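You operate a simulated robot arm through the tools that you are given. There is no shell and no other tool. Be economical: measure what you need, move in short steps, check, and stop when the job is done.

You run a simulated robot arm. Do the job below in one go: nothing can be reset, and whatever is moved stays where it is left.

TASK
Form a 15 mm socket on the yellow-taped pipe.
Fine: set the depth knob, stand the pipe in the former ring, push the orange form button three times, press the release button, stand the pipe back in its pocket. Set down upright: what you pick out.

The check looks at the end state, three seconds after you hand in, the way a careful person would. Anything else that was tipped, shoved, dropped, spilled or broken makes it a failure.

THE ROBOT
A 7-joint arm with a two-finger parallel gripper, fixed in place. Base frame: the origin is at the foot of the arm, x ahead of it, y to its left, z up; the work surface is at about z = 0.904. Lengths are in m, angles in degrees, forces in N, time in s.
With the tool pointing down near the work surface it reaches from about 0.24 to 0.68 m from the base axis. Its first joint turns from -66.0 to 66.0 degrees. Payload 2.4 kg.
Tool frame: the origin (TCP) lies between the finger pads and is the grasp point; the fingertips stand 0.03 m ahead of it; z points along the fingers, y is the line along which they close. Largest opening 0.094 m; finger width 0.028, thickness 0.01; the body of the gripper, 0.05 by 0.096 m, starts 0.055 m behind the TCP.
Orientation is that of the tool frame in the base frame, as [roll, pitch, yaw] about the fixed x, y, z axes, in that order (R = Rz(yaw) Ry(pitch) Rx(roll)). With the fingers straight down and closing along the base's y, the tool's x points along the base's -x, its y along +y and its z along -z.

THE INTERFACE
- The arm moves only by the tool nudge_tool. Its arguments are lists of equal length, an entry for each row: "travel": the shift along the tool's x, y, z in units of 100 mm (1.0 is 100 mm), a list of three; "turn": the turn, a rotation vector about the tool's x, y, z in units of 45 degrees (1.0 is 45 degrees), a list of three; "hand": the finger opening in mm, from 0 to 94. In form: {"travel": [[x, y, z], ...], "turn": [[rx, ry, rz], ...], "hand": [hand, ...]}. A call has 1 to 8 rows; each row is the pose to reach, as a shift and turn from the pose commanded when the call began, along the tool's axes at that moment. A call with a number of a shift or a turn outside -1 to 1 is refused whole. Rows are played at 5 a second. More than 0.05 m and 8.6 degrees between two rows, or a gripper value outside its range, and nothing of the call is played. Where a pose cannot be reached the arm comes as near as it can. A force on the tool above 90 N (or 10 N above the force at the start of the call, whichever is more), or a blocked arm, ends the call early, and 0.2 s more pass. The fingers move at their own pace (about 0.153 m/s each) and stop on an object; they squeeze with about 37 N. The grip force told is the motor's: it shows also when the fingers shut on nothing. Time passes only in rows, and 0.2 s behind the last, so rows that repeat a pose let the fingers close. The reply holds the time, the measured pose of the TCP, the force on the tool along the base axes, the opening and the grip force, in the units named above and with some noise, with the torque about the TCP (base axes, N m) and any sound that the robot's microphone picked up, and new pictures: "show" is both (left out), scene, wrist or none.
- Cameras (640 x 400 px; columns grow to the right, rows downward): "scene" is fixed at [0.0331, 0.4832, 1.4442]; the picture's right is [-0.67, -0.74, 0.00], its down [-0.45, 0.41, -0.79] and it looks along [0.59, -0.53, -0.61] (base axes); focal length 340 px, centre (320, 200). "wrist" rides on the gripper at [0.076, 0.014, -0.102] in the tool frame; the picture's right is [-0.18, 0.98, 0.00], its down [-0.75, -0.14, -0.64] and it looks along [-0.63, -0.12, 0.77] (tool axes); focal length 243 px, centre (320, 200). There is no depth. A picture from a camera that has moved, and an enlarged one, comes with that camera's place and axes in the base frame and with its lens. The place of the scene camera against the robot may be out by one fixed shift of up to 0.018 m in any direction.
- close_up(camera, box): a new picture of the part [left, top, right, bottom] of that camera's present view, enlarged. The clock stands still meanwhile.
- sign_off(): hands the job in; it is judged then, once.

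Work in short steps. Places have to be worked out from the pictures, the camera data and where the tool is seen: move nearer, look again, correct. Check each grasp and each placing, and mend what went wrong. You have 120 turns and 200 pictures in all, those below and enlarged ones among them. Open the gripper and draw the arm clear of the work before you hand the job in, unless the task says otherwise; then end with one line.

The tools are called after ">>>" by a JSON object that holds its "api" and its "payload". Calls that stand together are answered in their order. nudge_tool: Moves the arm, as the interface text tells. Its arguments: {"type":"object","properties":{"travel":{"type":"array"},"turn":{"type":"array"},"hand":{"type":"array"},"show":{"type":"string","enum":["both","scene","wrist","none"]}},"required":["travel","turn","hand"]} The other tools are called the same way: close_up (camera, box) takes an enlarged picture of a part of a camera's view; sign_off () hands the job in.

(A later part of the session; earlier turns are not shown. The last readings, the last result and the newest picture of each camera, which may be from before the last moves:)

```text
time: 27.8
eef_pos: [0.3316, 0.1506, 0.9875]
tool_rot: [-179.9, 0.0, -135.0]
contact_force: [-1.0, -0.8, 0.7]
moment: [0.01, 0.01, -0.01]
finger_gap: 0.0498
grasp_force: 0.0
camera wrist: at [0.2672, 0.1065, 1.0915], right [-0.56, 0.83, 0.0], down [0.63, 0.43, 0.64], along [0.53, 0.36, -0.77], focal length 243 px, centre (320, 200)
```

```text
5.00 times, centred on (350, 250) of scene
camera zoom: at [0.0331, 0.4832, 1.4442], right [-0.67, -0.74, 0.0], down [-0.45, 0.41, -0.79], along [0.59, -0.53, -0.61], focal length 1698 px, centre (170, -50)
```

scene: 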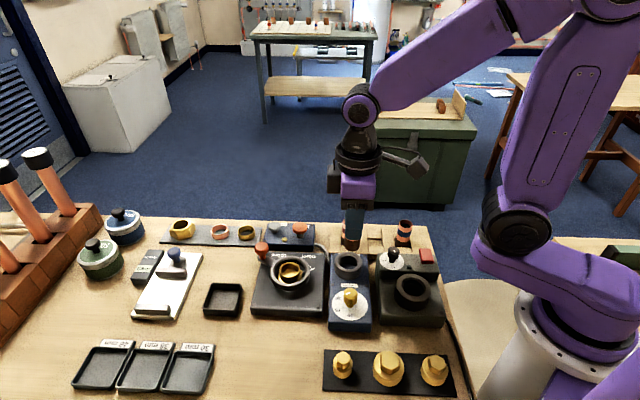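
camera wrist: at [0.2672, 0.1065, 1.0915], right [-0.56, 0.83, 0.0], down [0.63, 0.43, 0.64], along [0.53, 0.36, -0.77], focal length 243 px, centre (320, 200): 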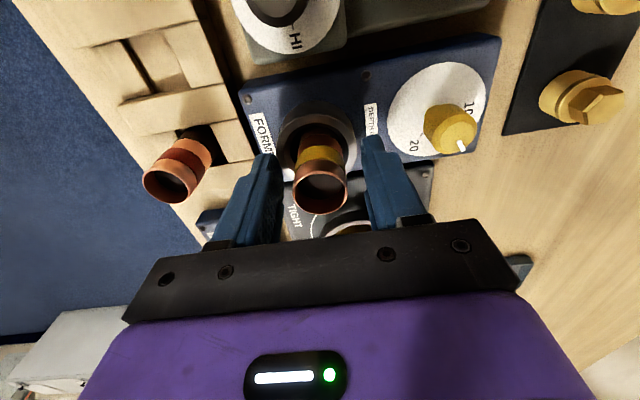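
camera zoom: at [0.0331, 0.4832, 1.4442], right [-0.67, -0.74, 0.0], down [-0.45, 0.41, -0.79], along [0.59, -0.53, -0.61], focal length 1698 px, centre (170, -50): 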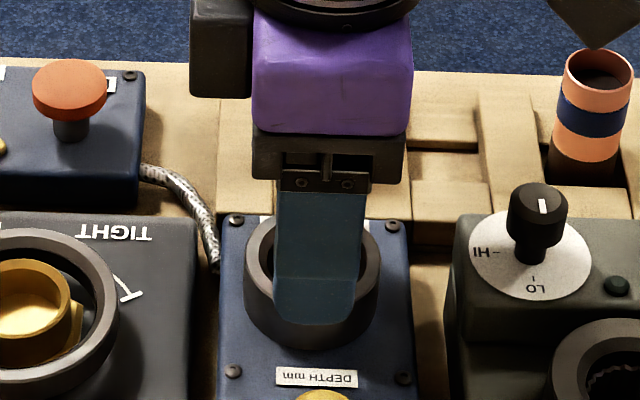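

I'll raise straight up from the standing pipe and look.

>>> {"api": "nudge_tool", "payload": {"travel": [[0, 0, -0.1], [0, 0, -0.3], [0, 0, -0.6], [0, 0, -0.9], [0, 0, -0.9]], "turn": [[0, 0, 0], [0, 0, 0], [0, 0, 0], [0, 0, 0], [0, 0, 0]], "hand": [50, 50, 50, 50, 50], "show": "wrist"}}

>>> {"api": "close_up", "payload": {"camera": "scene", "box": [250, 200, 410, 300]}}

>>> {"api": "close_up", "payload": {"camera": "wrist", "box": [180, 40, 400, 220]}}

```text
time: 29.0
eef_pos: [0.3306, 0.1516, 1.0791]
tool_rot: [180.0, 0.0, -135.1]
contact_force: [0.4, -0.6, 0.0]
moment: [0.0, -0.01, 0.04]
finger_gap: 0.0502
grasp_force: 0.0
camera wrist: at [0.2667, 0.108, 1.1831], right [-0.56, 0.83, 0.0], down [0.63, 0.43, 0.64], along [0.53, 0.36, -0.77], focal length 243 px, centre (320, 200)
```

wrist: 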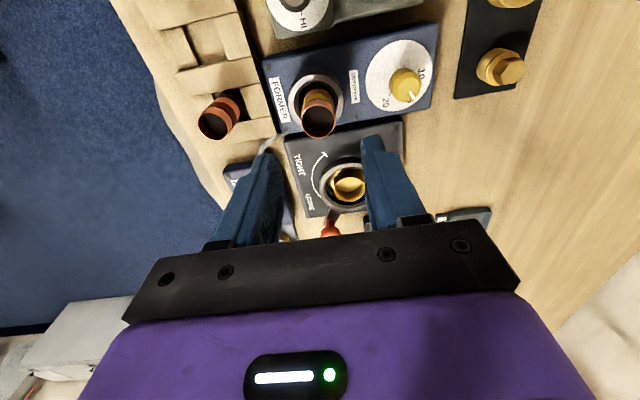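

```text
4.00 times, centred on (330, 250) of scene
camera zoom: at [0.0331, 0.4832, 1.4442], right [-0.67, -0.74, 0.0], down [-0.45, 0.41, -0.79], along [0.59, -0.53, -0.61], focal length 1358 px, centre (280, 0)
```

zoom: 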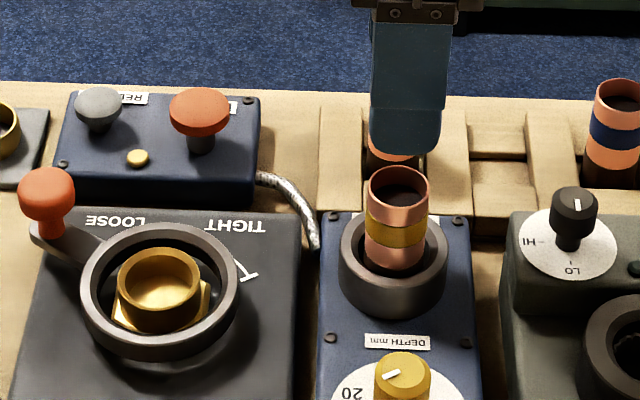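

```text
2.22 times, centred on (290, 130) of wrist
camera zoom: at [0.2667, 0.108, 1.1831], right [-0.56, 0.83, 0.0], down [0.63, 0.43, 0.64], along [0.53, 0.36, -0.77], focal length 539 px, centre (387, 356)
```

zoom: 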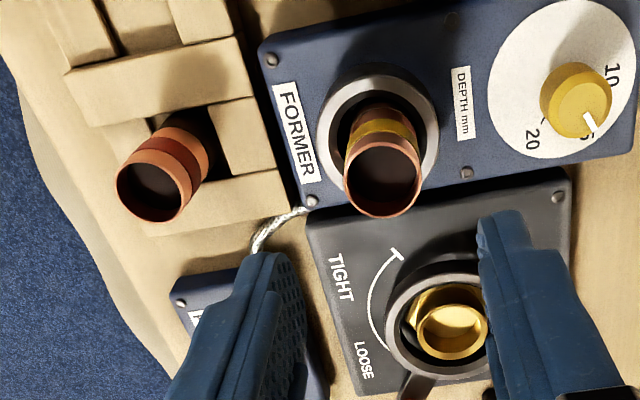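

The pipe stands well in the ring. The orange button is at about (0.471, 0.152, 0.945), so I'll move above it and close the fingers.

>>> {"api": "nudge_tool", "payload": {"travel": [[-0.25, -0.245, 0], [-0.5, -0.49, 0], [-0.75, -0.735, 0], [-1, -0.98, 0], [-1, -0.98, 0.2], [-1, -0.98, 0.2]], "turn": [[0, 0, 0], [0, 0, 0], [0, 0, 0], [0, 0, 0], [0, 0, 0], [0, 0, 0]], "hand": [50, 30, 0, 0, 0, 0], "show": "wrist"}}

>>> {"api": "close_up", "payload": {"camera": "scene", "box": [230, 180, 390, 280]}}

>>> {"api": "close_up", "payload": {"camera": "wrist", "box": [220, 60, 440, 240]}}

```text
time: 30.4
eef_pos: [0.4718, 0.1531, 1.0589]
tool_rot: [179.9, 0.0, -134.9]
contact_force: [-0.4, 0.3, -0.1]
moment: [0.0, 0.01, 0.01]
finger_gap: 0.0
grasp_force: 32.9
camera wrist: at [0.4074, 0.1083, 1.1617], right [-0.56, 0.83, 0.0], down [0.63, 0.43, 0.64], along [0.53, 0.36, -0.77], focal length 243 px, centre (320, 200)
```

wrist: 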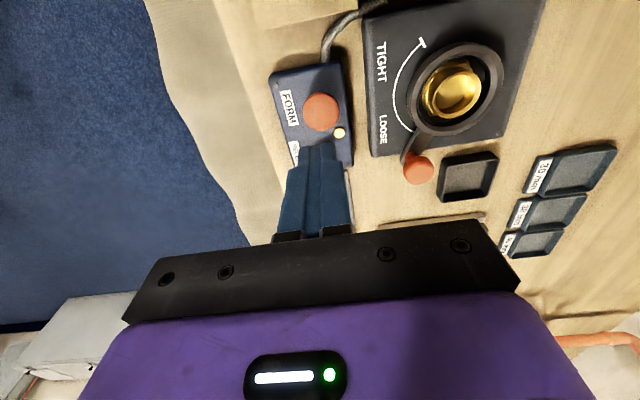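

```text
4.00 times, centred on (310, 230) of scene
camera zoom: at [0.0331, 0.4832, 1.4442], right [-0.67, -0.74, 0.0], down [-0.45, 0.41, -0.79], along [0.59, -0.53, -0.61], focal length 1358 px, centre (360, 80)
```

zoom: 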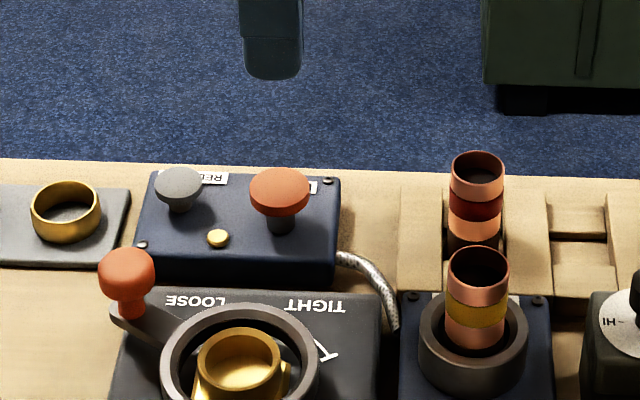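

```text
2.22 times, centred on (330, 150) of wrist
camera zoom: at [0.4074, 0.1083, 1.1617], right [-0.56, 0.83, 0.0], down [0.63, 0.43, 0.64], along [0.53, 0.36, -0.77], focal length 539 px, centre (298, 311)
```

zoom: 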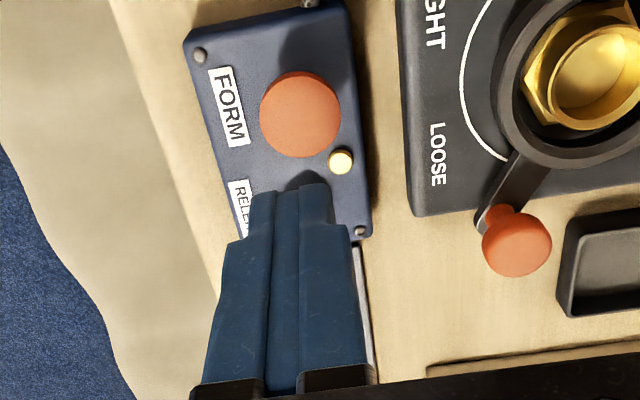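

The tip lines up over the orange FORM button within 1 mm. I'll lower to just above it.

>>> {"api": "nudge_tool", "payload": {"travel": [[0, 0, 0.3], [0, 0, 0.6], [0, 0, 0.76], [0, 0, 0.8], [0, 0, 0.84], [0, 0, 0.86]], "turn": [[0, 0, 0], [0, 0, 0], [0, 0, 0], [0, 0, 0], [0, 0, 0], [0, 0, 0]], "hand": [0, 0, 0, 0, 0, 0], "show": "wrist"}}

>>> {"api": "close_up", "payload": {"camera": "scene", "box": [250, 180, 390, 280]}}

```text
time: 31.8
eef_pos: [0.4726, 0.1526, 0.9719]
tool_rot: [-179.9, 0.0, -135.0]
contact_force: [1.2, 3.3, 5.9]
moment: [0.02, -0.04, 0.01]
finger_gap: 0.0
grasp_force: 33.0
camera wrist: at [0.408, 0.1076, 1.075], right [-0.57, 0.82, 0.0], down [0.63, 0.43, 0.64], along [0.53, 0.36, -0.77], focal length 243 px, centre (320, 200)
```

wrist: 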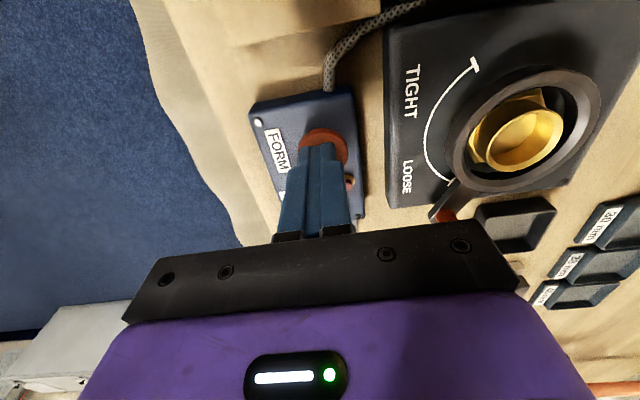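

```text
4.00 times, centred on (320, 230) of scene
camera zoom: at [0.0331, 0.4833, 1.4442], right [-0.67, -0.74, 0.0], down [-0.45, 0.41, -0.79], along [0.59, -0.53, -0.61], focal length 1358 px, centre (320, 80)
```

zoom: 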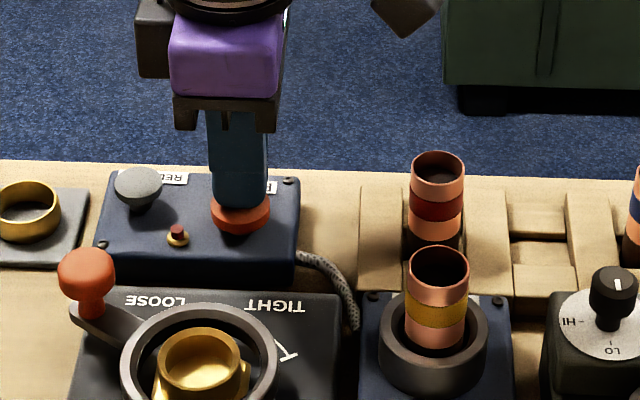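

A light 6 N contact, and the small indicator beside the button has changed. I'll look closer before pressing further.

>>> {"api": "close_up", "payload": {"camera": "wrist", "box": [240, 80, 380, 220]}}

>>> {"api": "close_up", "payload": {"camera": "scene", "box": [260, 210, 320, 260]}}

```text
2.86 times, centred on (310, 150) of wrist
camera zoom: at [0.408, 0.1076, 1.075], right [-0.57, 0.82, 0.0], down [0.63, 0.43, 0.64], along [0.53, 0.36, -0.77], focal length 693 px, centre (349, 343)
```

zoom: 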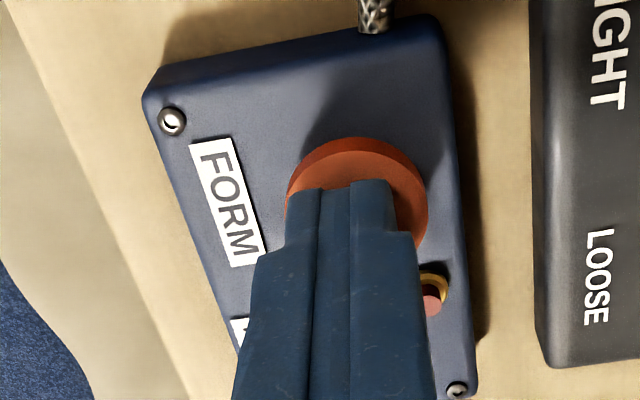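

```text
8.00 times, centred on (290, 235) of scene
camera zoom: at [0.0331, 0.4833, 1.4442], right [-0.67, -0.74, 0.0], down [-0.45, 0.41, -0.79], along [0.59, -0.53, -0.61], focal length 2717 px, centre (560, -80)
```

zoom: 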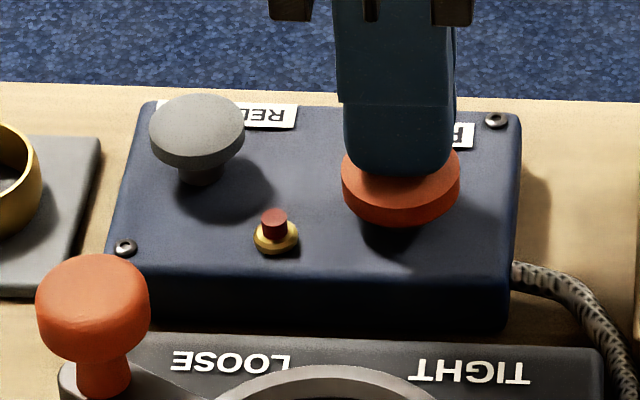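

A red tell-tale pin has risen. I'll lift off the button to see whether the pin is tied to the button or latches.

>>> {"api": "nudge_tool", "payload": {"travel": [[0, 0, -0.05], [0, 0, -0.1], [0, 0, -0.15], [0, 0, -0.15]], "turn": [[0, 0, 0], [0, 0, 0], [0, 0, 0], [0, 0, 0]], "hand": [0, 0, 0, 0], "show": "none"}}

>>> {"api": "close_up", "payload": {"camera": "scene", "box": [260, 205, 380, 285]}}

```text
time: 32.8
eef_pos: [0.4718, 0.1508, 0.9871]
tool_rot: [180.0, -0.1, -135.0]
contact_force: [-1.0, 0.6, -0.7]
moment: [-0.02, 0.01, 0.02]
finger_gap: 0.0001
grasp_force: 33.3
```

```text
5.00 times, centred on (320, 245) of scene
camera zoom: at [0.0331, 0.4832, 1.4442], right [-0.67, -0.74, 0.0], down [-0.45, 0.41, -0.79], along [0.59, -0.53, -0.61], focal length 1698 px, centre (320, -25)
```

zoom: 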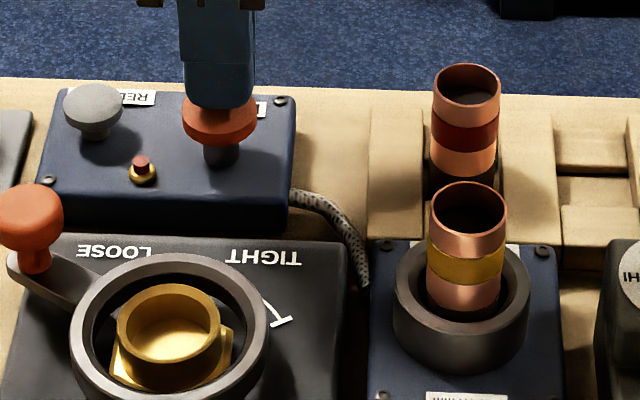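

The pin stays latched and the button springs back, so one press has registered. Second press, to the same depth plus 1 mm, then back up and check the pin.

>>> {"api": "nudge_tool", "payload": {"travel": [[0, 0, 0.05], [0, 0, 0.1], [0, 0, 0.16], [0, 0, 0.16], [0, 0, 0.08], [0, 0, 0], [0, 0, 0], [0, 0, 0]], "turn": [[0, 0, 0], [0, 0, 0], [0, 0, 0], [0, 0, 0], [0, 0, 0], [0, 0, 0], [0, 0, 0], [0, 0, 0]], "hand": [0, 0, 0, 0, 0, 0, 0, 0], "show": "none"}}

>>> {"api": "close_up", "payload": {"camera": "scene", "box": [260, 205, 380, 285]}}

```text
time: 34.6
eef_pos: [0.4727, 0.1526, 0.9868]
tool_rot: [179.9, 0.0, -134.9]
contact_force: [-0.1, 0.1, -0.2]
moment: [0.0, 0.01, 0.02]
finger_gap: 0.0001
grasp_force: 33.1
```

```text
5.00 times, centred on (320, 245) of scene
camera zoom: at [0.0331, 0.4832, 1.4442], right [-0.67, -0.74, 0.0], down [-0.45, 0.41, -0.79], along [0.59, -0.53, -0.61], focal length 1698 px, centre (320, -25)
```

zoom: 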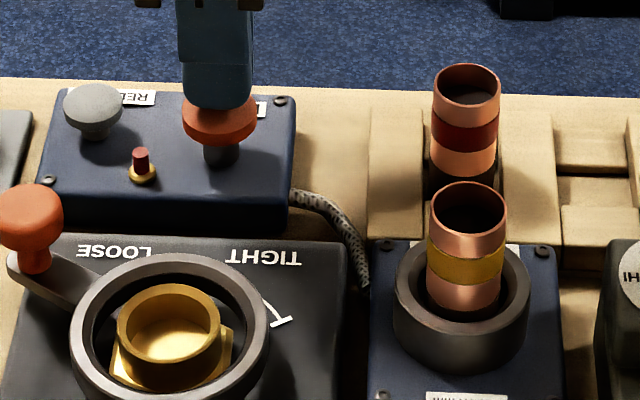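

The pin rose another step (top 158 → 150 px), so it counts strokes and two have registered. Third press.

>>> {"api": "nudge_tool", "payload": {"travel": [[0, 0, 0.05], [0, 0, 0.1], [0, 0, 0.16], [0, 0, 0.16], [0, 0, 0.08], [0, 0, 0], [0, 0, 0], [0, 0, 0]], "turn": [[0, 0, 0], [0, 0, 0], [0, 0, 0], [0, 0, 0], [0, 0, 0], [0, 0, 0], [0, 0, 0], [0, 0, 0]], "hand": [0, 0, 0, 0, 0, 0, 0, 0], "show": "none"}}

>>> {"api": "close_up", "payload": {"camera": "scene", "box": [260, 205, 380, 285]}}

```text
time: 36.4
eef_pos: [0.4728, 0.1526, 0.9868]
tool_rot: [-180.0, 0.1, -135.0]
contact_force: [0.4, -0.6, 0.2]
moment: [-0.02, 0.01, -0.01]
finger_gap: 0.0002
grasp_force: 32.8
```

```text
5.00 times, centred on (320, 245) of scene
camera zoom: at [0.0331, 0.4832, 1.4442], right [-0.67, -0.74, 0.0], down [-0.45, 0.41, -0.79], along [0.59, -0.53, -0.61], focal length 1698 px, centre (320, -25)
```

zoom: 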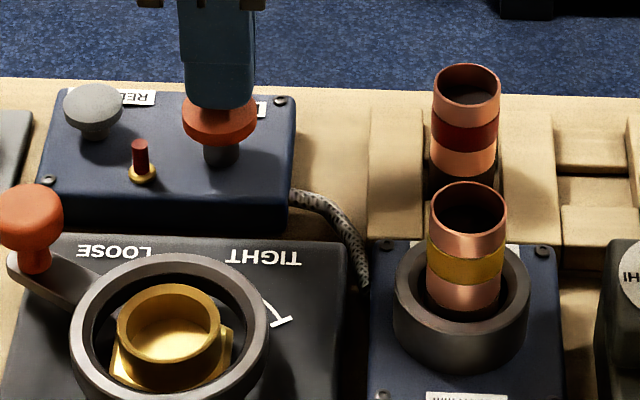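

The pin is at its third step (141 px). Now I'll move up and over to the grey RELEASE button at about (0.511, 0.188).

>>> {"api": "nudge_tool", "payload": {"travel": [[0, 0, -0.3], [0, 0, -0.6], [-0.25, 0, -0.7], [-0.534, -0.015, -0.7], [-0.534, -0.015, -0.7]], "turn": [[0, 0, 0], [0, 0, 0], [0, 0, 0], [0, 0, 0], [0, 0, 0]], "hand": [0, 0, 0, 0, 0], "show": "wrist"}}

>>> {"api": "close_up", "payload": {"camera": "wrist", "box": [240, 60, 400, 200]}}

```text
time: 37.6
eef_pos: [0.5112, 0.1887, 1.0579]
tool_rot: [-180.0, 0.0, -135.1]
contact_force: [-0.6, 0.0, -0.5]
moment: [-0.03, 0.03, -0.01]
finger_gap: 0.0
grasp_force: 32.8
camera wrist: at [0.4472, 0.1446, 1.1605], right [-0.56, 0.83, 0.0], down [0.63, 0.43, 0.64], along [0.53, 0.36, -0.77], focal length 243 px, centre (320, 200)
```

wrist: 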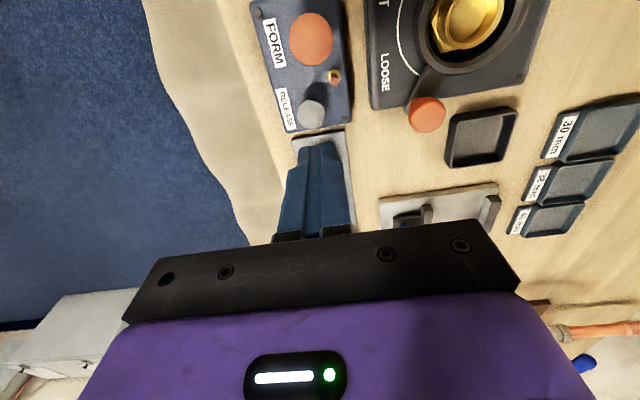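

```text
2.86 times, centred on (320, 130) of wrist
camera zoom: at [0.4472, 0.1446, 1.1605], right [-0.56, 0.83, 0.0], down [0.63, 0.43, 0.64], along [0.53, 0.36, -0.77], focal length 693 px, centre (320, 400)
```

zoom: 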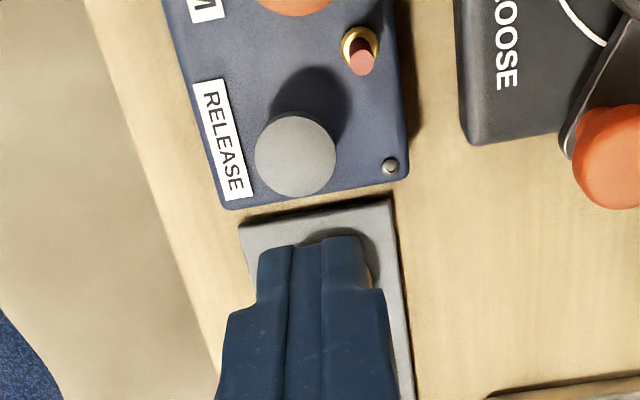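

The RELEASE button is measured at (0.5175, 0.184), so I'll correct by 8 mm, lower part way, and verify before pressing.

>>> {"api": "nudge_tool", "payload": {"travel": [[-0.01, -0.08, 0.1], [-0.01, -0.08, 0.35], [-0.01, -0.08, 0.65], [-0.01, -0.08, 0.65]], "turn": [[0, 0, 0], [0, 0, 0], [0, 0, 0], [0, 0, 0]], "hand": [0, 0, 0, 0], "show": "wrist"}}

>>> {"api": "close_up", "payload": {"camera": "scene", "box": [240, 190, 340, 260]}}

>>> {"api": "close_up", "payload": {"camera": "wrist", "box": [240, 80, 400, 220]}}

```text
time: 38.6
eef_pos: [0.5171, 0.1835, 0.991]
tool_rot: [-180.0, 0.0, -135.0]
contact_force: [-1.2, 0.3, 0.3]
moment: [0.03, -0.02, -0.02]
finger_gap: 0.0
grasp_force: 32.8
camera wrist: at [0.453, 0.1391, 1.0946], right [-0.56, 0.83, 0.0], down [0.63, 0.43, 0.64], along [0.53, 0.36, -0.77], focal length 243 px, centre (320, 200)
```

wrist: 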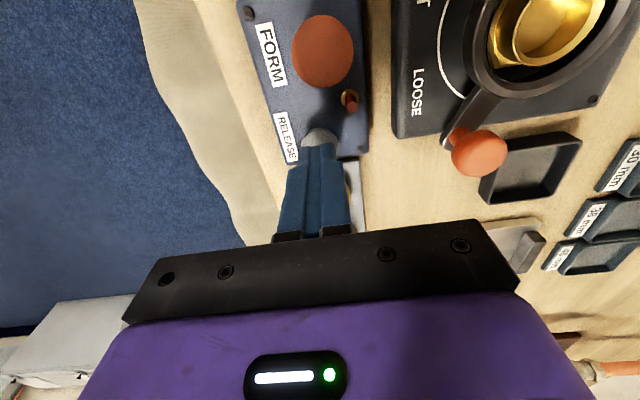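

```text
5.71 times, centred on (290, 225) of scene
camera zoom: at [0.0331, 0.4832, 1.4442], right [-0.67, -0.74, 0.0], down [-0.45, 0.41, -0.79], along [0.59, -0.53, -0.61], focal length 1941 px, centre (491, 57)
```

zoom: 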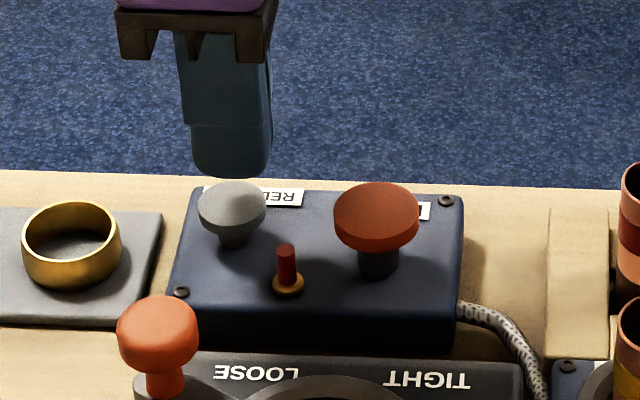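

```text
2.86 times, centred on (320, 150) of wrist
camera zoom: at [0.453, 0.1391, 1.0946], right [-0.56, 0.83, 0.0], down [0.63, 0.43, 0.64], along [0.53, 0.36, -0.77], focal length 693 px, centre (320, 343)
```

zoom: 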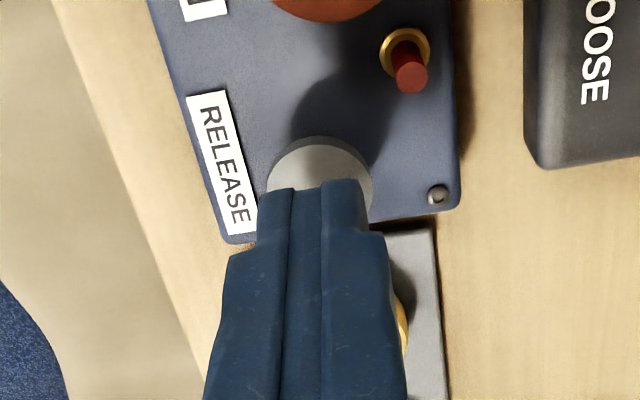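

Centred over RELEASE. Pressing and lifting back.

>>> {"api": "nudge_tool", "payload": {"travel": [[0, 0, 0.08], [0, 0, 0.14], [0, 0, 0.2], [0, 0, 0.22], [0, 0, 0.22], [0, 0, 0.1], [0, 0, 0], [0, 0, -0.1]], "turn": [[0, 0, 0], [0, 0, 0], [0, 0, 0], [0, 0, 0], [0, 0, 0], [0, 0, 0], [0, 0, 0], [0, 0, 0]], "hand": [0, 0, 0, 0, 0, 0, 0, 0], "show": "none"}}

>>> {"api": "close_up", "payload": {"camera": "scene", "box": [260, 205, 380, 285]}}

```text
time: 40.4
eef_pos: [0.5191, 0.1837, 1.0026]
tool_rot: [180.0, 0.0, -135.1]
contact_force: [0.2, 0.6, -0.1]
moment: [0.07, -0.01, 0.01]
finger_gap: 0.0
grasp_force: 32.9
```

```text
5.00 times, centred on (320, 245) of scene
camera zoom: at [0.0331, 0.4832, 1.4442], right [-0.67, -0.74, 0.0], down [-0.45, 0.41, -0.79], along [0.59, -0.53, -0.61], focal length 1698 px, centre (320, -25)
```

zoom: 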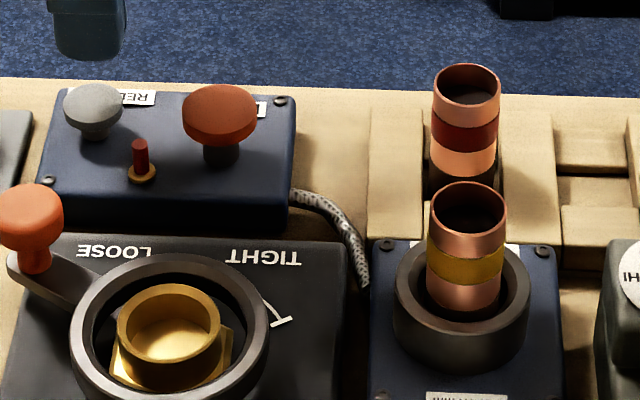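

The pin hasn't dropped, so it's unclear whether the release registered. I'll press again, hold, and read the force.

>>> {"api": "nudge_tool", "payload": {"travel": [[0, 0, 0.15], [0, 0, 0.25], [0, 0, 0.3], [0, 0, 0.33], [0, 0, 0.33]], "turn": [[0, 0, 0], [0, 0, 0], [0, 0, 0], [0, 0, 0], [0, 0, 0]], "hand": [0, 0, 0, 0, 0], "show": "none"}}

>>> {"api": "close_up", "payload": {"camera": "scene", "box": [250, 200, 330, 260]}}

```text
time: 41.6
eef_pos: [0.5182, 0.1835, 0.969]
tool_rot: [180.0, 0.2, -135.0]
contact_force: [1.4, 0.0, 3.8]
moment: [0.01, -0.06, 0.01]
finger_gap: 0.0004
grasp_force: 33.4
heard: click
```

```text
6.67 times, centred on (290, 230) of scene
camera zoom: at [0.0331, 0.4832, 1.4442], right [-0.67, -0.74, 0.0], down [-0.45, 0.41, -0.79], along [0.59, -0.53, -0.61], focal length 2264 px, centre (520, 0)
```

zoom: 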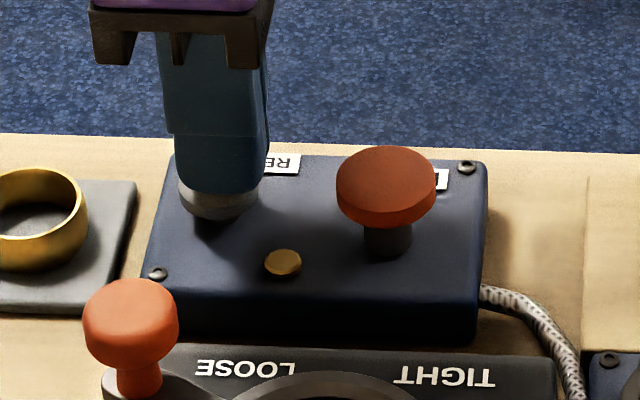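

A click, and the pin dropped: it has released. Raising and returning to above the pipe.

>>> {"api": "nudge_tool", "payload": {"travel": [[0, 0, -0.3], [0, 0, -0.6], [0, 0, -1], [0.25, 0.18, -1], [0.55, 0.36, -1], [0.85, 0.55, -1]], "turn": [[0, 0, 0], [0, 0, 0], [0, 0, 0], [0, 0, 0], [0, 0, 0], [0, 0, 0]], "hand": [0, 0, 0, 0, 0, 0], "show": "none"}}

>>> {"api": "nudge_tool", "payload": {"travel": [[0.35, 0.25, 0], [0.71, 0.53, 0], [0.71, 0.53, 0], [0.71, 0.53, 0]], "turn": [[0, 0, 0], [0, 0, 0], [0, 0, 0], [0, 0, 0]], "hand": [30, 56, 56, 56], "show": "wrist"}}

>>> {"api": "close_up", "payload": {"camera": "wrist", "box": [180, 40, 400, 220]}}

>>> {"api": "close_up", "payload": {"camera": "scene", "box": [260, 205, 380, 285]}}

```text
time: 43.0
eef_pos: [0.4198, 0.1629, 1.0691]
tool_rot: [180.0, -0.1, -135.0]
contact_force: [0.8, 0.7, 0.1]
moment: [-0.02, 0.0, -0.01]
finger_gap: 0.0001
grasp_force: 33.1
```

```text
time: 44.0
eef_pos: [0.3324, 0.1502, 1.0686]
tool_rot: [-180.0, 0.0, -135.0]
contact_force: [-0.4, -0.3, -0.1]
moment: [0.02, -0.02, 0.02]
finger_gap: 0.056
grasp_force: 0.1
camera wrist: at [0.2674, 0.1057, 1.1726], right [-0.56, 0.83, 0.0], down [0.63, 0.43, 0.64], along [0.53, 0.36, -0.77], focal length 243 px, centre (320, 200)
```

wrist: 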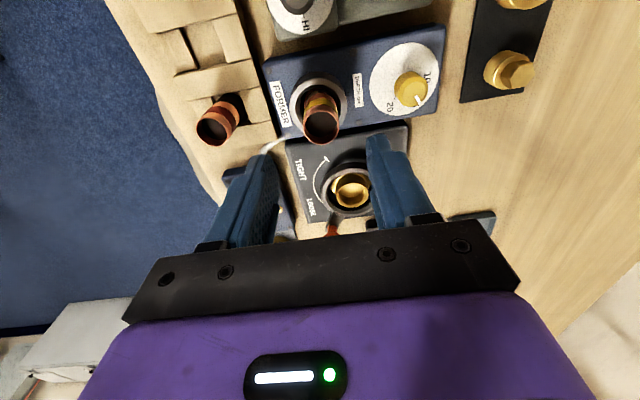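

```text
2.22 times, centred on (290, 130) of wrist
camera zoom: at [0.2674, 0.1057, 1.1726], right [-0.56, 0.83, 0.0], down [0.63, 0.43, 0.64], along [0.53, 0.36, -0.77], focal length 539 px, centre (387, 356)
```

zoom: 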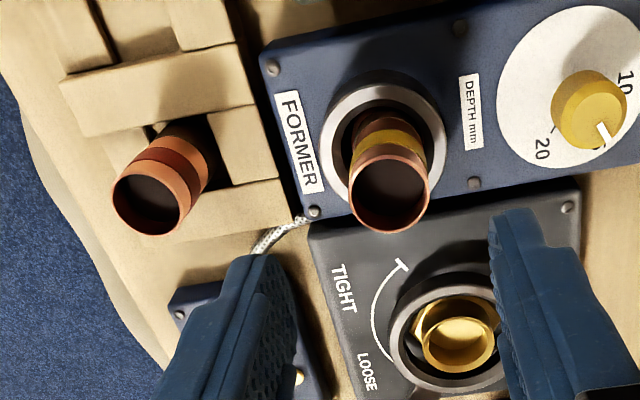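

```text
5.00 times, centred on (320, 245) of scene
camera zoom: at [0.0331, 0.4832, 1.4442], right [-0.67, -0.74, 0.0], down [-0.45, 0.41, -0.79], along [0.59, -0.53, -0.61], focal length 1698 px, centre (320, -25)
```

zoom: 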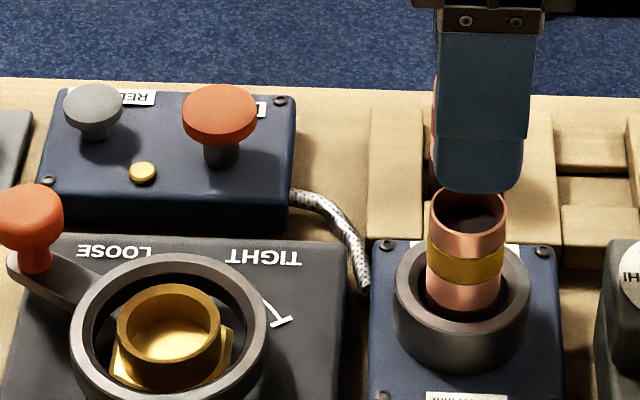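

The pipe stands centred at (0.332, 0.151). I'll lower, fingers open, to TCP z≈0.987 and grip.

>>> {"api": "nudge_tool", "payload": {"travel": [[0, 0.012, 0.2], [0, 0.012, 0.4], [0, 0.012, 0.6], [0, 0.012, 0.81], [0, 0.012, 0.81], [0, 0.012, 0.81], [0, 0.012, 0.81], [0, 0.012, 0.81]], "turn": [[0, 0, 0], [0, 0, 0], [0, 0, 0], [0, 0, 0], [0, 0, 0], [0, 0, 0], [0, 0, 0], [0, 0, 0]], "hand": [56, 56, 56, 56, 56, 40, 22, 22], "show": "wrist"}}

```text
time: 45.8
eef_pos: [0.3311, 0.1511, 0.9877]
tool_rot: [179.9, -0.1, -134.9]
contact_force: [-1.1, -0.5, 0.2]
moment: [-0.03, 0.01, 0.0]
finger_gap: 0.0267
grasp_force: 37.0
camera wrist: at [0.2669, 0.1071, 1.0909], right [-0.56, 0.83, 0.0], down [0.63, 0.43, 0.64], along [0.53, 0.36, -0.77], focal length 243 px, centre (320, 200)
```

wrist: 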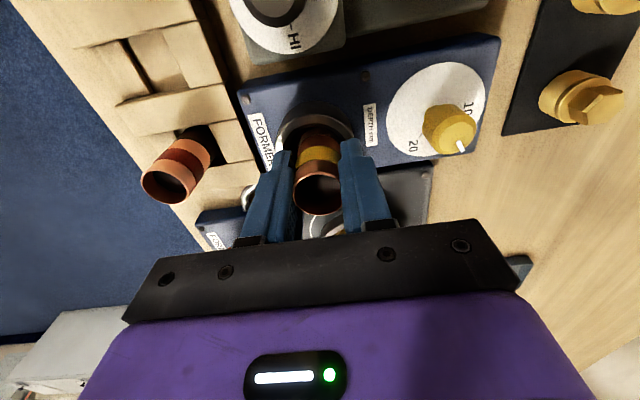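

Gripped, with no side force. Lifting straight up.

>>> {"api": "nudge_tool", "payload": {"travel": [[0, 0, -0.1], [0, 0, -0.3], [0, 0, -0.5], [0, 0, -0.7], [0, 0, -0.85], [0, 0, -0.85]], "turn": [[0, 0, 0], [0, 0, 0], [0, 0, 0], [0, 0, 0], [0, 0, 0], [0, 0, 0]], "hand": [22, 22, 22, 22, 22, 22], "show": "wrist"}}

>>> {"api": "close_up", "payload": {"camera": "scene", "box": [310, 180, 420, 290]}}

>>> {"api": "close_up", "payload": {"camera": "wrist", "box": [140, 0, 400, 220]}}

```text
time: 47.2
eef_pos: [0.3305, 0.1512, 1.0719]
tool_rot: [179.9, 0.0, -135.0]
contact_force: [0.0, 0.0, -1.1]
moment: [0.0, -0.03, 0.0]
finger_gap: 0.0267
grasp_force: 37.4
camera wrist: at [0.267, 0.1064, 1.176], right [-0.56, 0.83, 0.0], down [0.63, 0.43, 0.64], along [0.53, 0.36, -0.77], focal length 243 px, centre (320, 200)
```

wrist: 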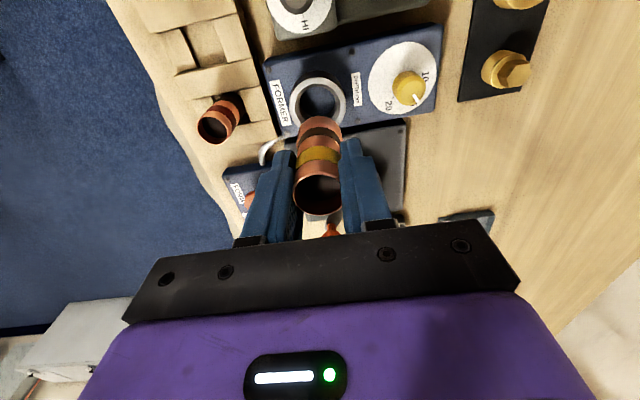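

```text
3.64 times, centred on (365, 235) of scene
camera zoom: at [0.0331, 0.4832, 1.4442], right [-0.67, -0.74, 0.0], down [-0.45, 0.41, -0.79], along [0.59, -0.53, -0.61], focal length 1235 px, centre (156, 73)
```

zoom: 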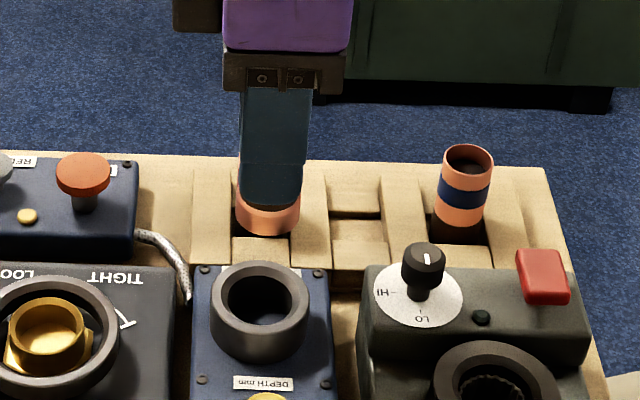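

```text
1.82 times, centred on (270, 110) of wrist
camera zoom: at [0.267, 0.1064, 1.176], right [-0.56, 0.83, 0.0], down [0.63, 0.43, 0.64], along [0.53, 0.36, -0.77], focal length 441 px, centre (411, 364)
```

zoom: 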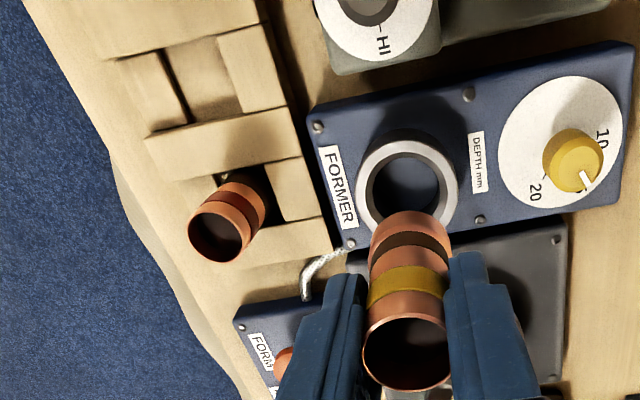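

A socket has been formed on the lower end. Let me check its size and the empty pocket before returning the pipe.

>>> {"api": "close_up", "payload": {"camera": "scene", "box": [330, 215, 410, 260]}}

>>> {"api": "close_up", "payload": {"camera": "wrist", "box": [150, 0, 350, 160]}}

```text
8.00 times, centred on (370, 238) of scene
camera zoom: at [0.0331, 0.4832, 1.4442], right [-0.67, -0.74, 0.0], down [-0.45, 0.41, -0.79], along [0.59, -0.53, -0.61], focal length 2717 px, centre (-80, -100)
```

zoom: 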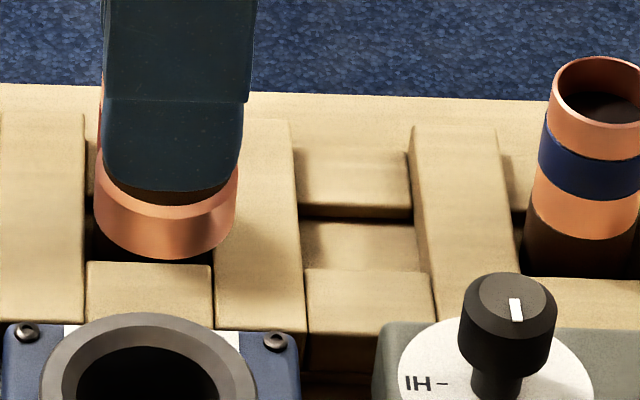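

```text
2.50 times, centred on (250, 80) of wrist
camera zoom: at [0.267, 0.1064, 1.176], right [-0.56, 0.83, 0.0], down [0.63, 0.43, 0.64], along [0.53, 0.36, -0.77], focal length 606 px, centre (495, 500)
```

zoom: 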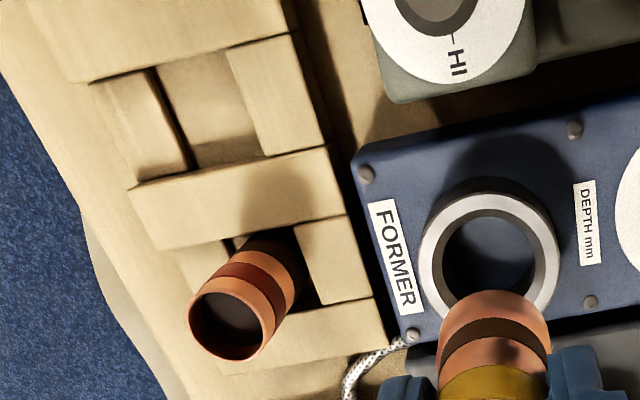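

The socket is about 31–33 mm against a ~34 mm pocket, so placement must be accurate. I'll compare how the pipe sits in the hand with the original grasp.

>>> {"api": "close_up", "payload": {"camera": "wrist", "box": [240, 60, 400, 220]}}

```text
2.50 times, centred on (320, 140) of wrist
camera zoom: at [0.267, 0.1064, 1.176], right [-0.56, 0.83, 0.0], down [0.63, 0.43, 0.64], along [0.53, 0.36, -0.77], focal length 606 px, centre (320, 350)
```

zoom: 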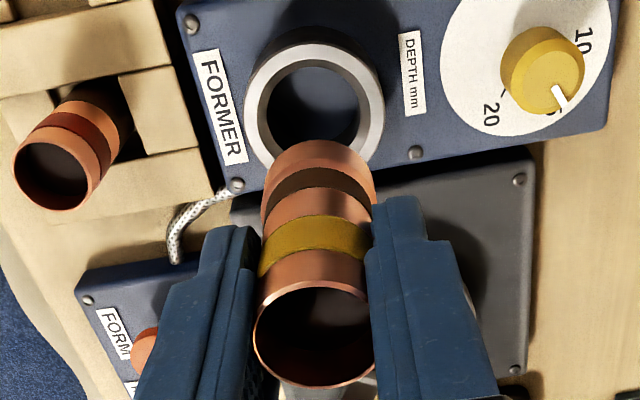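

The pipe sits about 7 mm higher in the hand (it slid when seating), so its pocket seat will be at TCP z≈0.961. The rack dividers are at z≈0.917, so the fingertips stay clear. Carrying it over the pocket.

>>> {"api": "nudge_tool", "payload": {"travel": [[0.15, -0.25, 0], [0.3, -0.5, 0], [0.45, -0.75, 0], [0.62, -0.976, 0], [0.62, -0.976, 0], [0.62, -0.976, 0]], "turn": [[0, 0, 0], [0, 0, 0], [0, 0, 0], [0, 0, 0], [0, 0, 0], [0, 0, 0]], "hand": [22, 22, 22, 22, 22, 22], "show": "wrist"}}

>>> {"api": "close_up", "payload": {"camera": "wrist", "box": [240, 40, 400, 200]}}

>>> {"api": "close_up", "payload": {"camera": "scene", "box": [330, 190, 420, 260]}}

```text
time: 48.6
eef_pos: [0.3564, 0.0376, 1.0721]
tool_rot: [-180.0, 0.0, -135.0]
contact_force: [-0.3, -0.4, -0.7]
moment: [0.0, 0.0, 0.0]
finger_gap: 0.0263
grasp_force: 37.3
camera wrist: at [0.2921, -0.0076, 1.1751], right [-0.56, 0.83, 0.0], down [0.63, 0.43, 0.64], along [0.53, 0.36, -0.77], focal length 243 px, centre (320, 200)
```

wrist: 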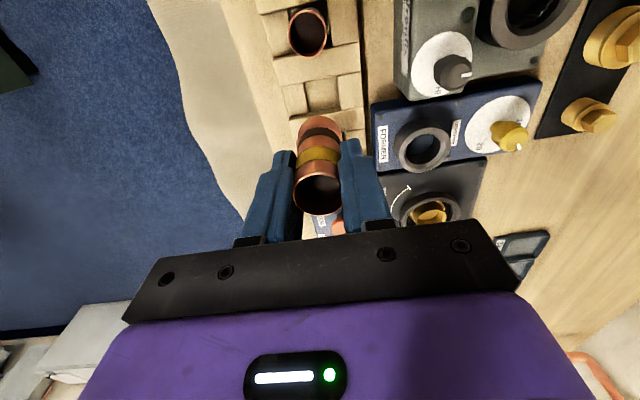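

```text
2.50 times, centred on (320, 120) of wrist
camera zoom: at [0.2921, -0.0076, 1.1751], right [-0.56, 0.83, 0.0], down [0.63, 0.43, 0.64], along [0.53, 0.36, -0.77], focal length 606 px, centre (320, 400)
```

zoom: 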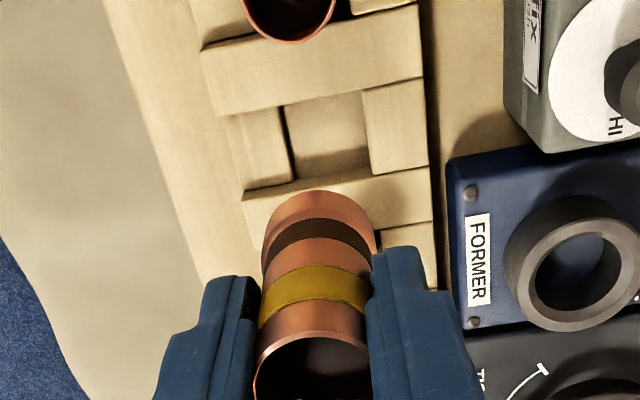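

```text
5.71 times, centred on (375, 225) of scene
camera zoom: at [0.0331, 0.4832, 1.4442], right [-0.67, -0.74, 0.0], down [-0.45, 0.41, -0.79], along [0.59, -0.53, -0.61], focal length 1941 px, centre (6, 57)
```

zoom: 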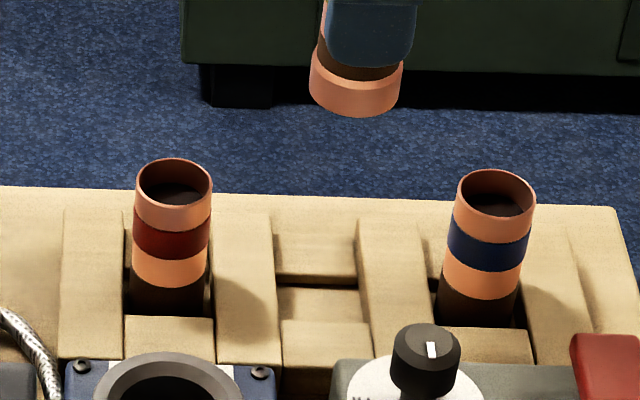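

The pocket is about 33×32 mm, centred about 2 mm toward tool +y from the pipe's axis. I'll apply that shift and lower to just above the rack (pipe bottom z≈0.93).

>>> {"api": "nudge_tool", "payload": {"travel": [[0, 0.018, 0.2], [0, 0.018, 0.4], [0, 0.018, 0.6], [0, 0.018, 0.78], [0, 0.018, 0.78]], "turn": [[0, 0, 0], [0, 0, 0], [0, 0, 0], [0, 0, 0], [0, 0, 0]], "hand": [22, 22, 22, 22, 22], "show": "wrist"}}

>>> {"api": "close_up", "payload": {"camera": "wrist", "box": [240, 60, 400, 220]}}

>>> {"api": "close_up", "payload": {"camera": "scene", "box": [330, 200, 420, 270]}}

```text
time: 49.8
eef_pos: [0.3545, 0.0388, 0.9937]
tool_rot: [180.0, 0.1, -134.9]
contact_force: [-0.5, 0.4, -1.0]
moment: [-0.02, 0.0, -0.05]
finger_gap: 0.0269
grasp_force: 36.8
camera wrist: at [0.2903, -0.0054, 1.0979], right [-0.56, 0.83, 0.0], down [0.63, 0.43, 0.64], along [0.53, 0.36, -0.77], focal length 243 px, centre (320, 200)
```

wrist: 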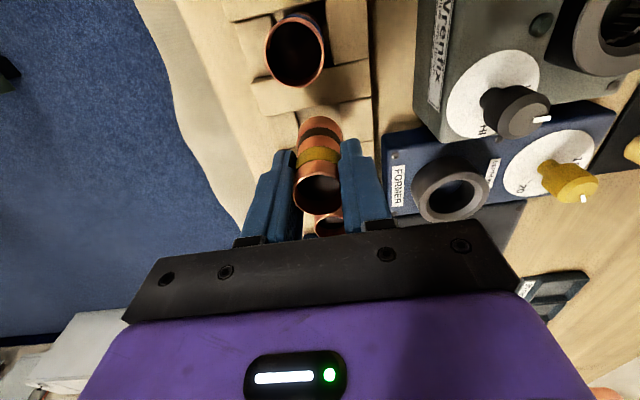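

```text
2.50 times, centred on (320, 140) of wrist
camera zoom: at [0.2903, -0.0054, 1.0979], right [-0.56, 0.83, 0.0], down [0.63, 0.43, 0.64], along [0.53, 0.36, -0.77], focal length 606 px, centre (320, 350)
```

zoom: 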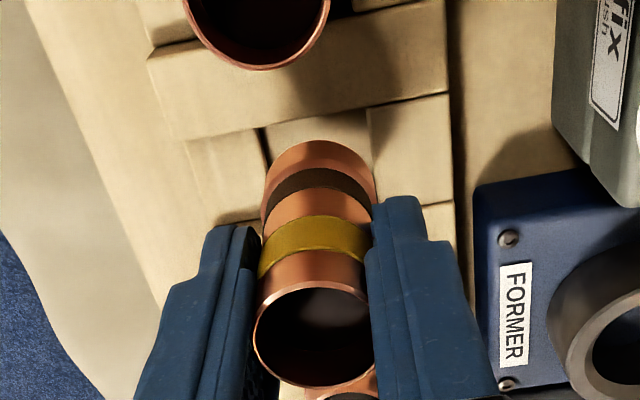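

```text
5.71 times, centred on (375, 235) of scene
camera zoom: at [0.0331, 0.4832, 1.4442], right [-0.67, -0.74, 0.0], down [-0.45, 0.41, -0.79], along [0.59, -0.53, -0.61], focal length 1941 px, centre (6, 0)
```

zoom: 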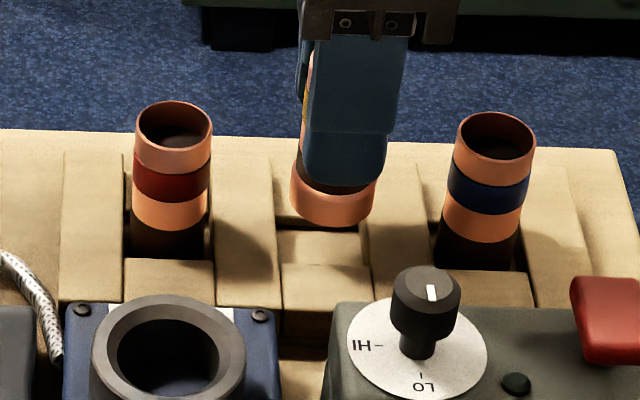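

Both views ask for about 1.5 mm toward tool −x. I'll shift and lower slowly into the pocket.

>>> {"api": "nudge_tool", "payload": {"travel": [[-0.016, 0, 0], [-0.016, 0, 0.08], [-0.016, 0, 0.14], [-0.016, 0, 0.18], [-0.016, 0, 0.21], [-0.016, 0, 0.24]], "turn": [[0, 0, 0], [0, 0, 0], [0, 0, 0], [0, 0, 0], [0, 0, 0], [0, 0, 0]], "hand": [22, 22, 22, 22, 22, 22], "show": "wrist"}}

>>> {"api": "close_up", "payload": {"camera": "scene", "box": [330, 200, 420, 270]}}

>>> {"api": "close_up", "payload": {"camera": "wrist", "box": [240, 60, 400, 220]}}

```text
time: 51.2
eef_pos: [0.3547, 0.0404, 0.9714]
tool_rot: [180.0, 0.1, -135.0]
contact_force: [-0.6, 0.1, -0.3]
moment: [-0.02, -0.04, 0.03]
finger_gap: 0.0266
grasp_force: 37.2
camera wrist: at [0.2909, -0.0043, 1.0736], right [-0.56, 0.83, 0.0], down [0.63, 0.43, 0.64], along [0.53, 0.36, -0.77], focal length 243 px, centre (320, 200)
```

wrist: 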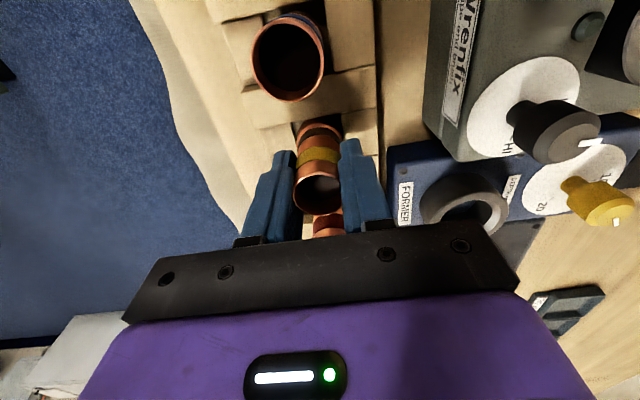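

```text
5.71 times, centred on (375, 235) of scene
camera zoom: at [0.0331, 0.4832, 1.4442], right [-0.67, -0.74, 0.0], down [-0.45, 0.41, -0.79], along [0.59, -0.53, -0.61], focal length 1941 px, centre (6, 0)
```

zoom: 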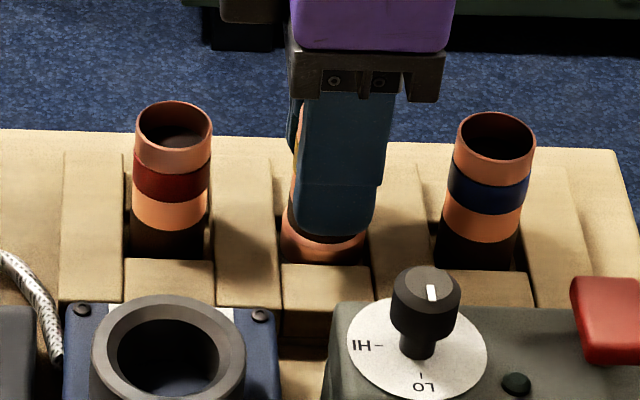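

```text
2.50 times, centred on (320, 140) of wrist
camera zoom: at [0.2909, -0.0043, 1.0736], right [-0.56, 0.83, 0.0], down [0.63, 0.43, 0.64], along [0.53, 0.36, -0.77], focal length 606 px, centre (320, 350)
```

zoom: 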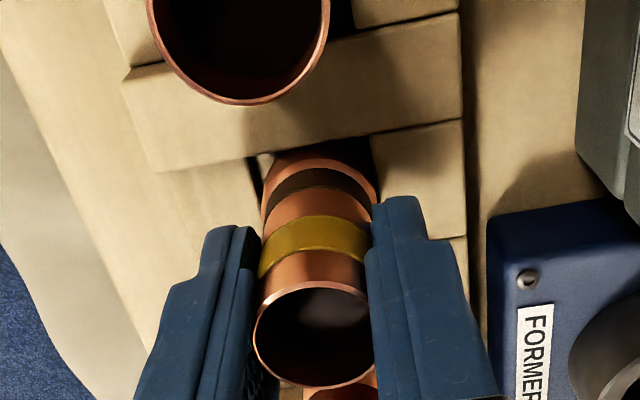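

The socket end is entering the pocket with no contact force. Continuing in 2 mm steps to the floor.

>>> {"api": "nudge_tool", "payload": {"travel": [[0, 0, 0.02], [0, 0, 0.04], [0, 0, 0.06], [0, 0, 0.08], [0, 0, 0.1]], "turn": [[0, 0, 0], [0, 0, 0], [0, 0, 0], [0, 0, 0], [0, 0, 0]], "hand": [22, 22, 22, 22, 22], "show": "none"}}

>>> {"api": "close_up", "payload": {"camera": "scene", "box": [330, 200, 420, 270]}}

>>> {"api": "close_up", "payload": {"camera": "wrist", "box": [240, 60, 400, 220]}}

```text
time: 52.4
eef_pos: [0.3539, 0.0401, 0.961]
tool_rot: [180.0, 0.0, -135.0]
contact_force: [-0.1, 1.4, 0.2]
moment: [0.02, 0.04, 0.0]
finger_gap: 0.0264
grasp_force: 37.2
```

```text
5.71 times, centred on (375, 235) of scene
camera zoom: at [0.0331, 0.4832, 1.4442], right [-0.67, -0.74, 0.0], down [-0.45, 0.41, -0.79], along [0.59, -0.53, -0.61], focal length 1941 px, centre (6, 0)
```

zoom: 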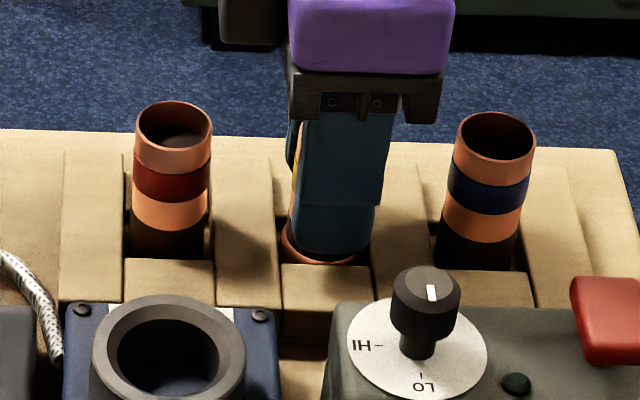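

```text
2.50 times, centred on (320, 140) of wrist
camera zoom: at [0.2903, -0.0042, 1.0647], right [-0.56, 0.83, 0.0], down [0.63, 0.43, 0.64], along [0.53, 0.36, -0.77], focal length 606 px, centre (320, 350)
```

zoom: 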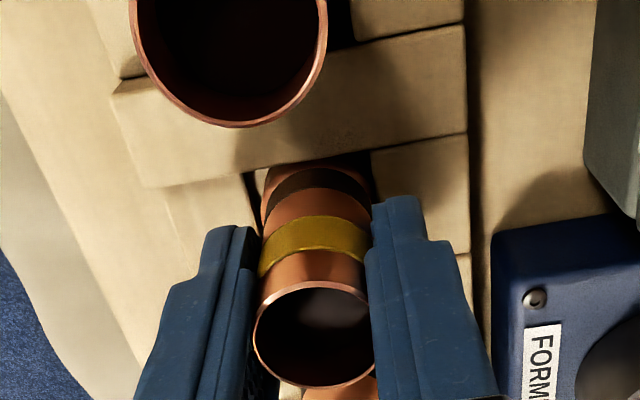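

Still free, so I'll go down in 1 mm steps and stop on contact.

>>> {"api": "nudge_tool", "payload": {"travel": [[0, 0, 0.01], [0, 0, 0.02], [0, 0, 0.03], [0, 0, 0.04], [0, 0, 0.04]], "turn": [[0, 0, 0], [0, 0, 0], [0, 0, 0], [0, 0, 0], [0, 0, 0]], "hand": [22, 22, 22, 22, 22], "show": "none"}}

```text
time: 53.6
eef_pos: [0.3545, 0.0406, 0.9592]
tool_rot: [-180.0, 0.2, -135.0]
contact_force: [1.3, 3.0, 31.0]
moment: [0.11, -0.07, -0.04]
finger_gap: 0.0265
grasp_force: 36.9
```

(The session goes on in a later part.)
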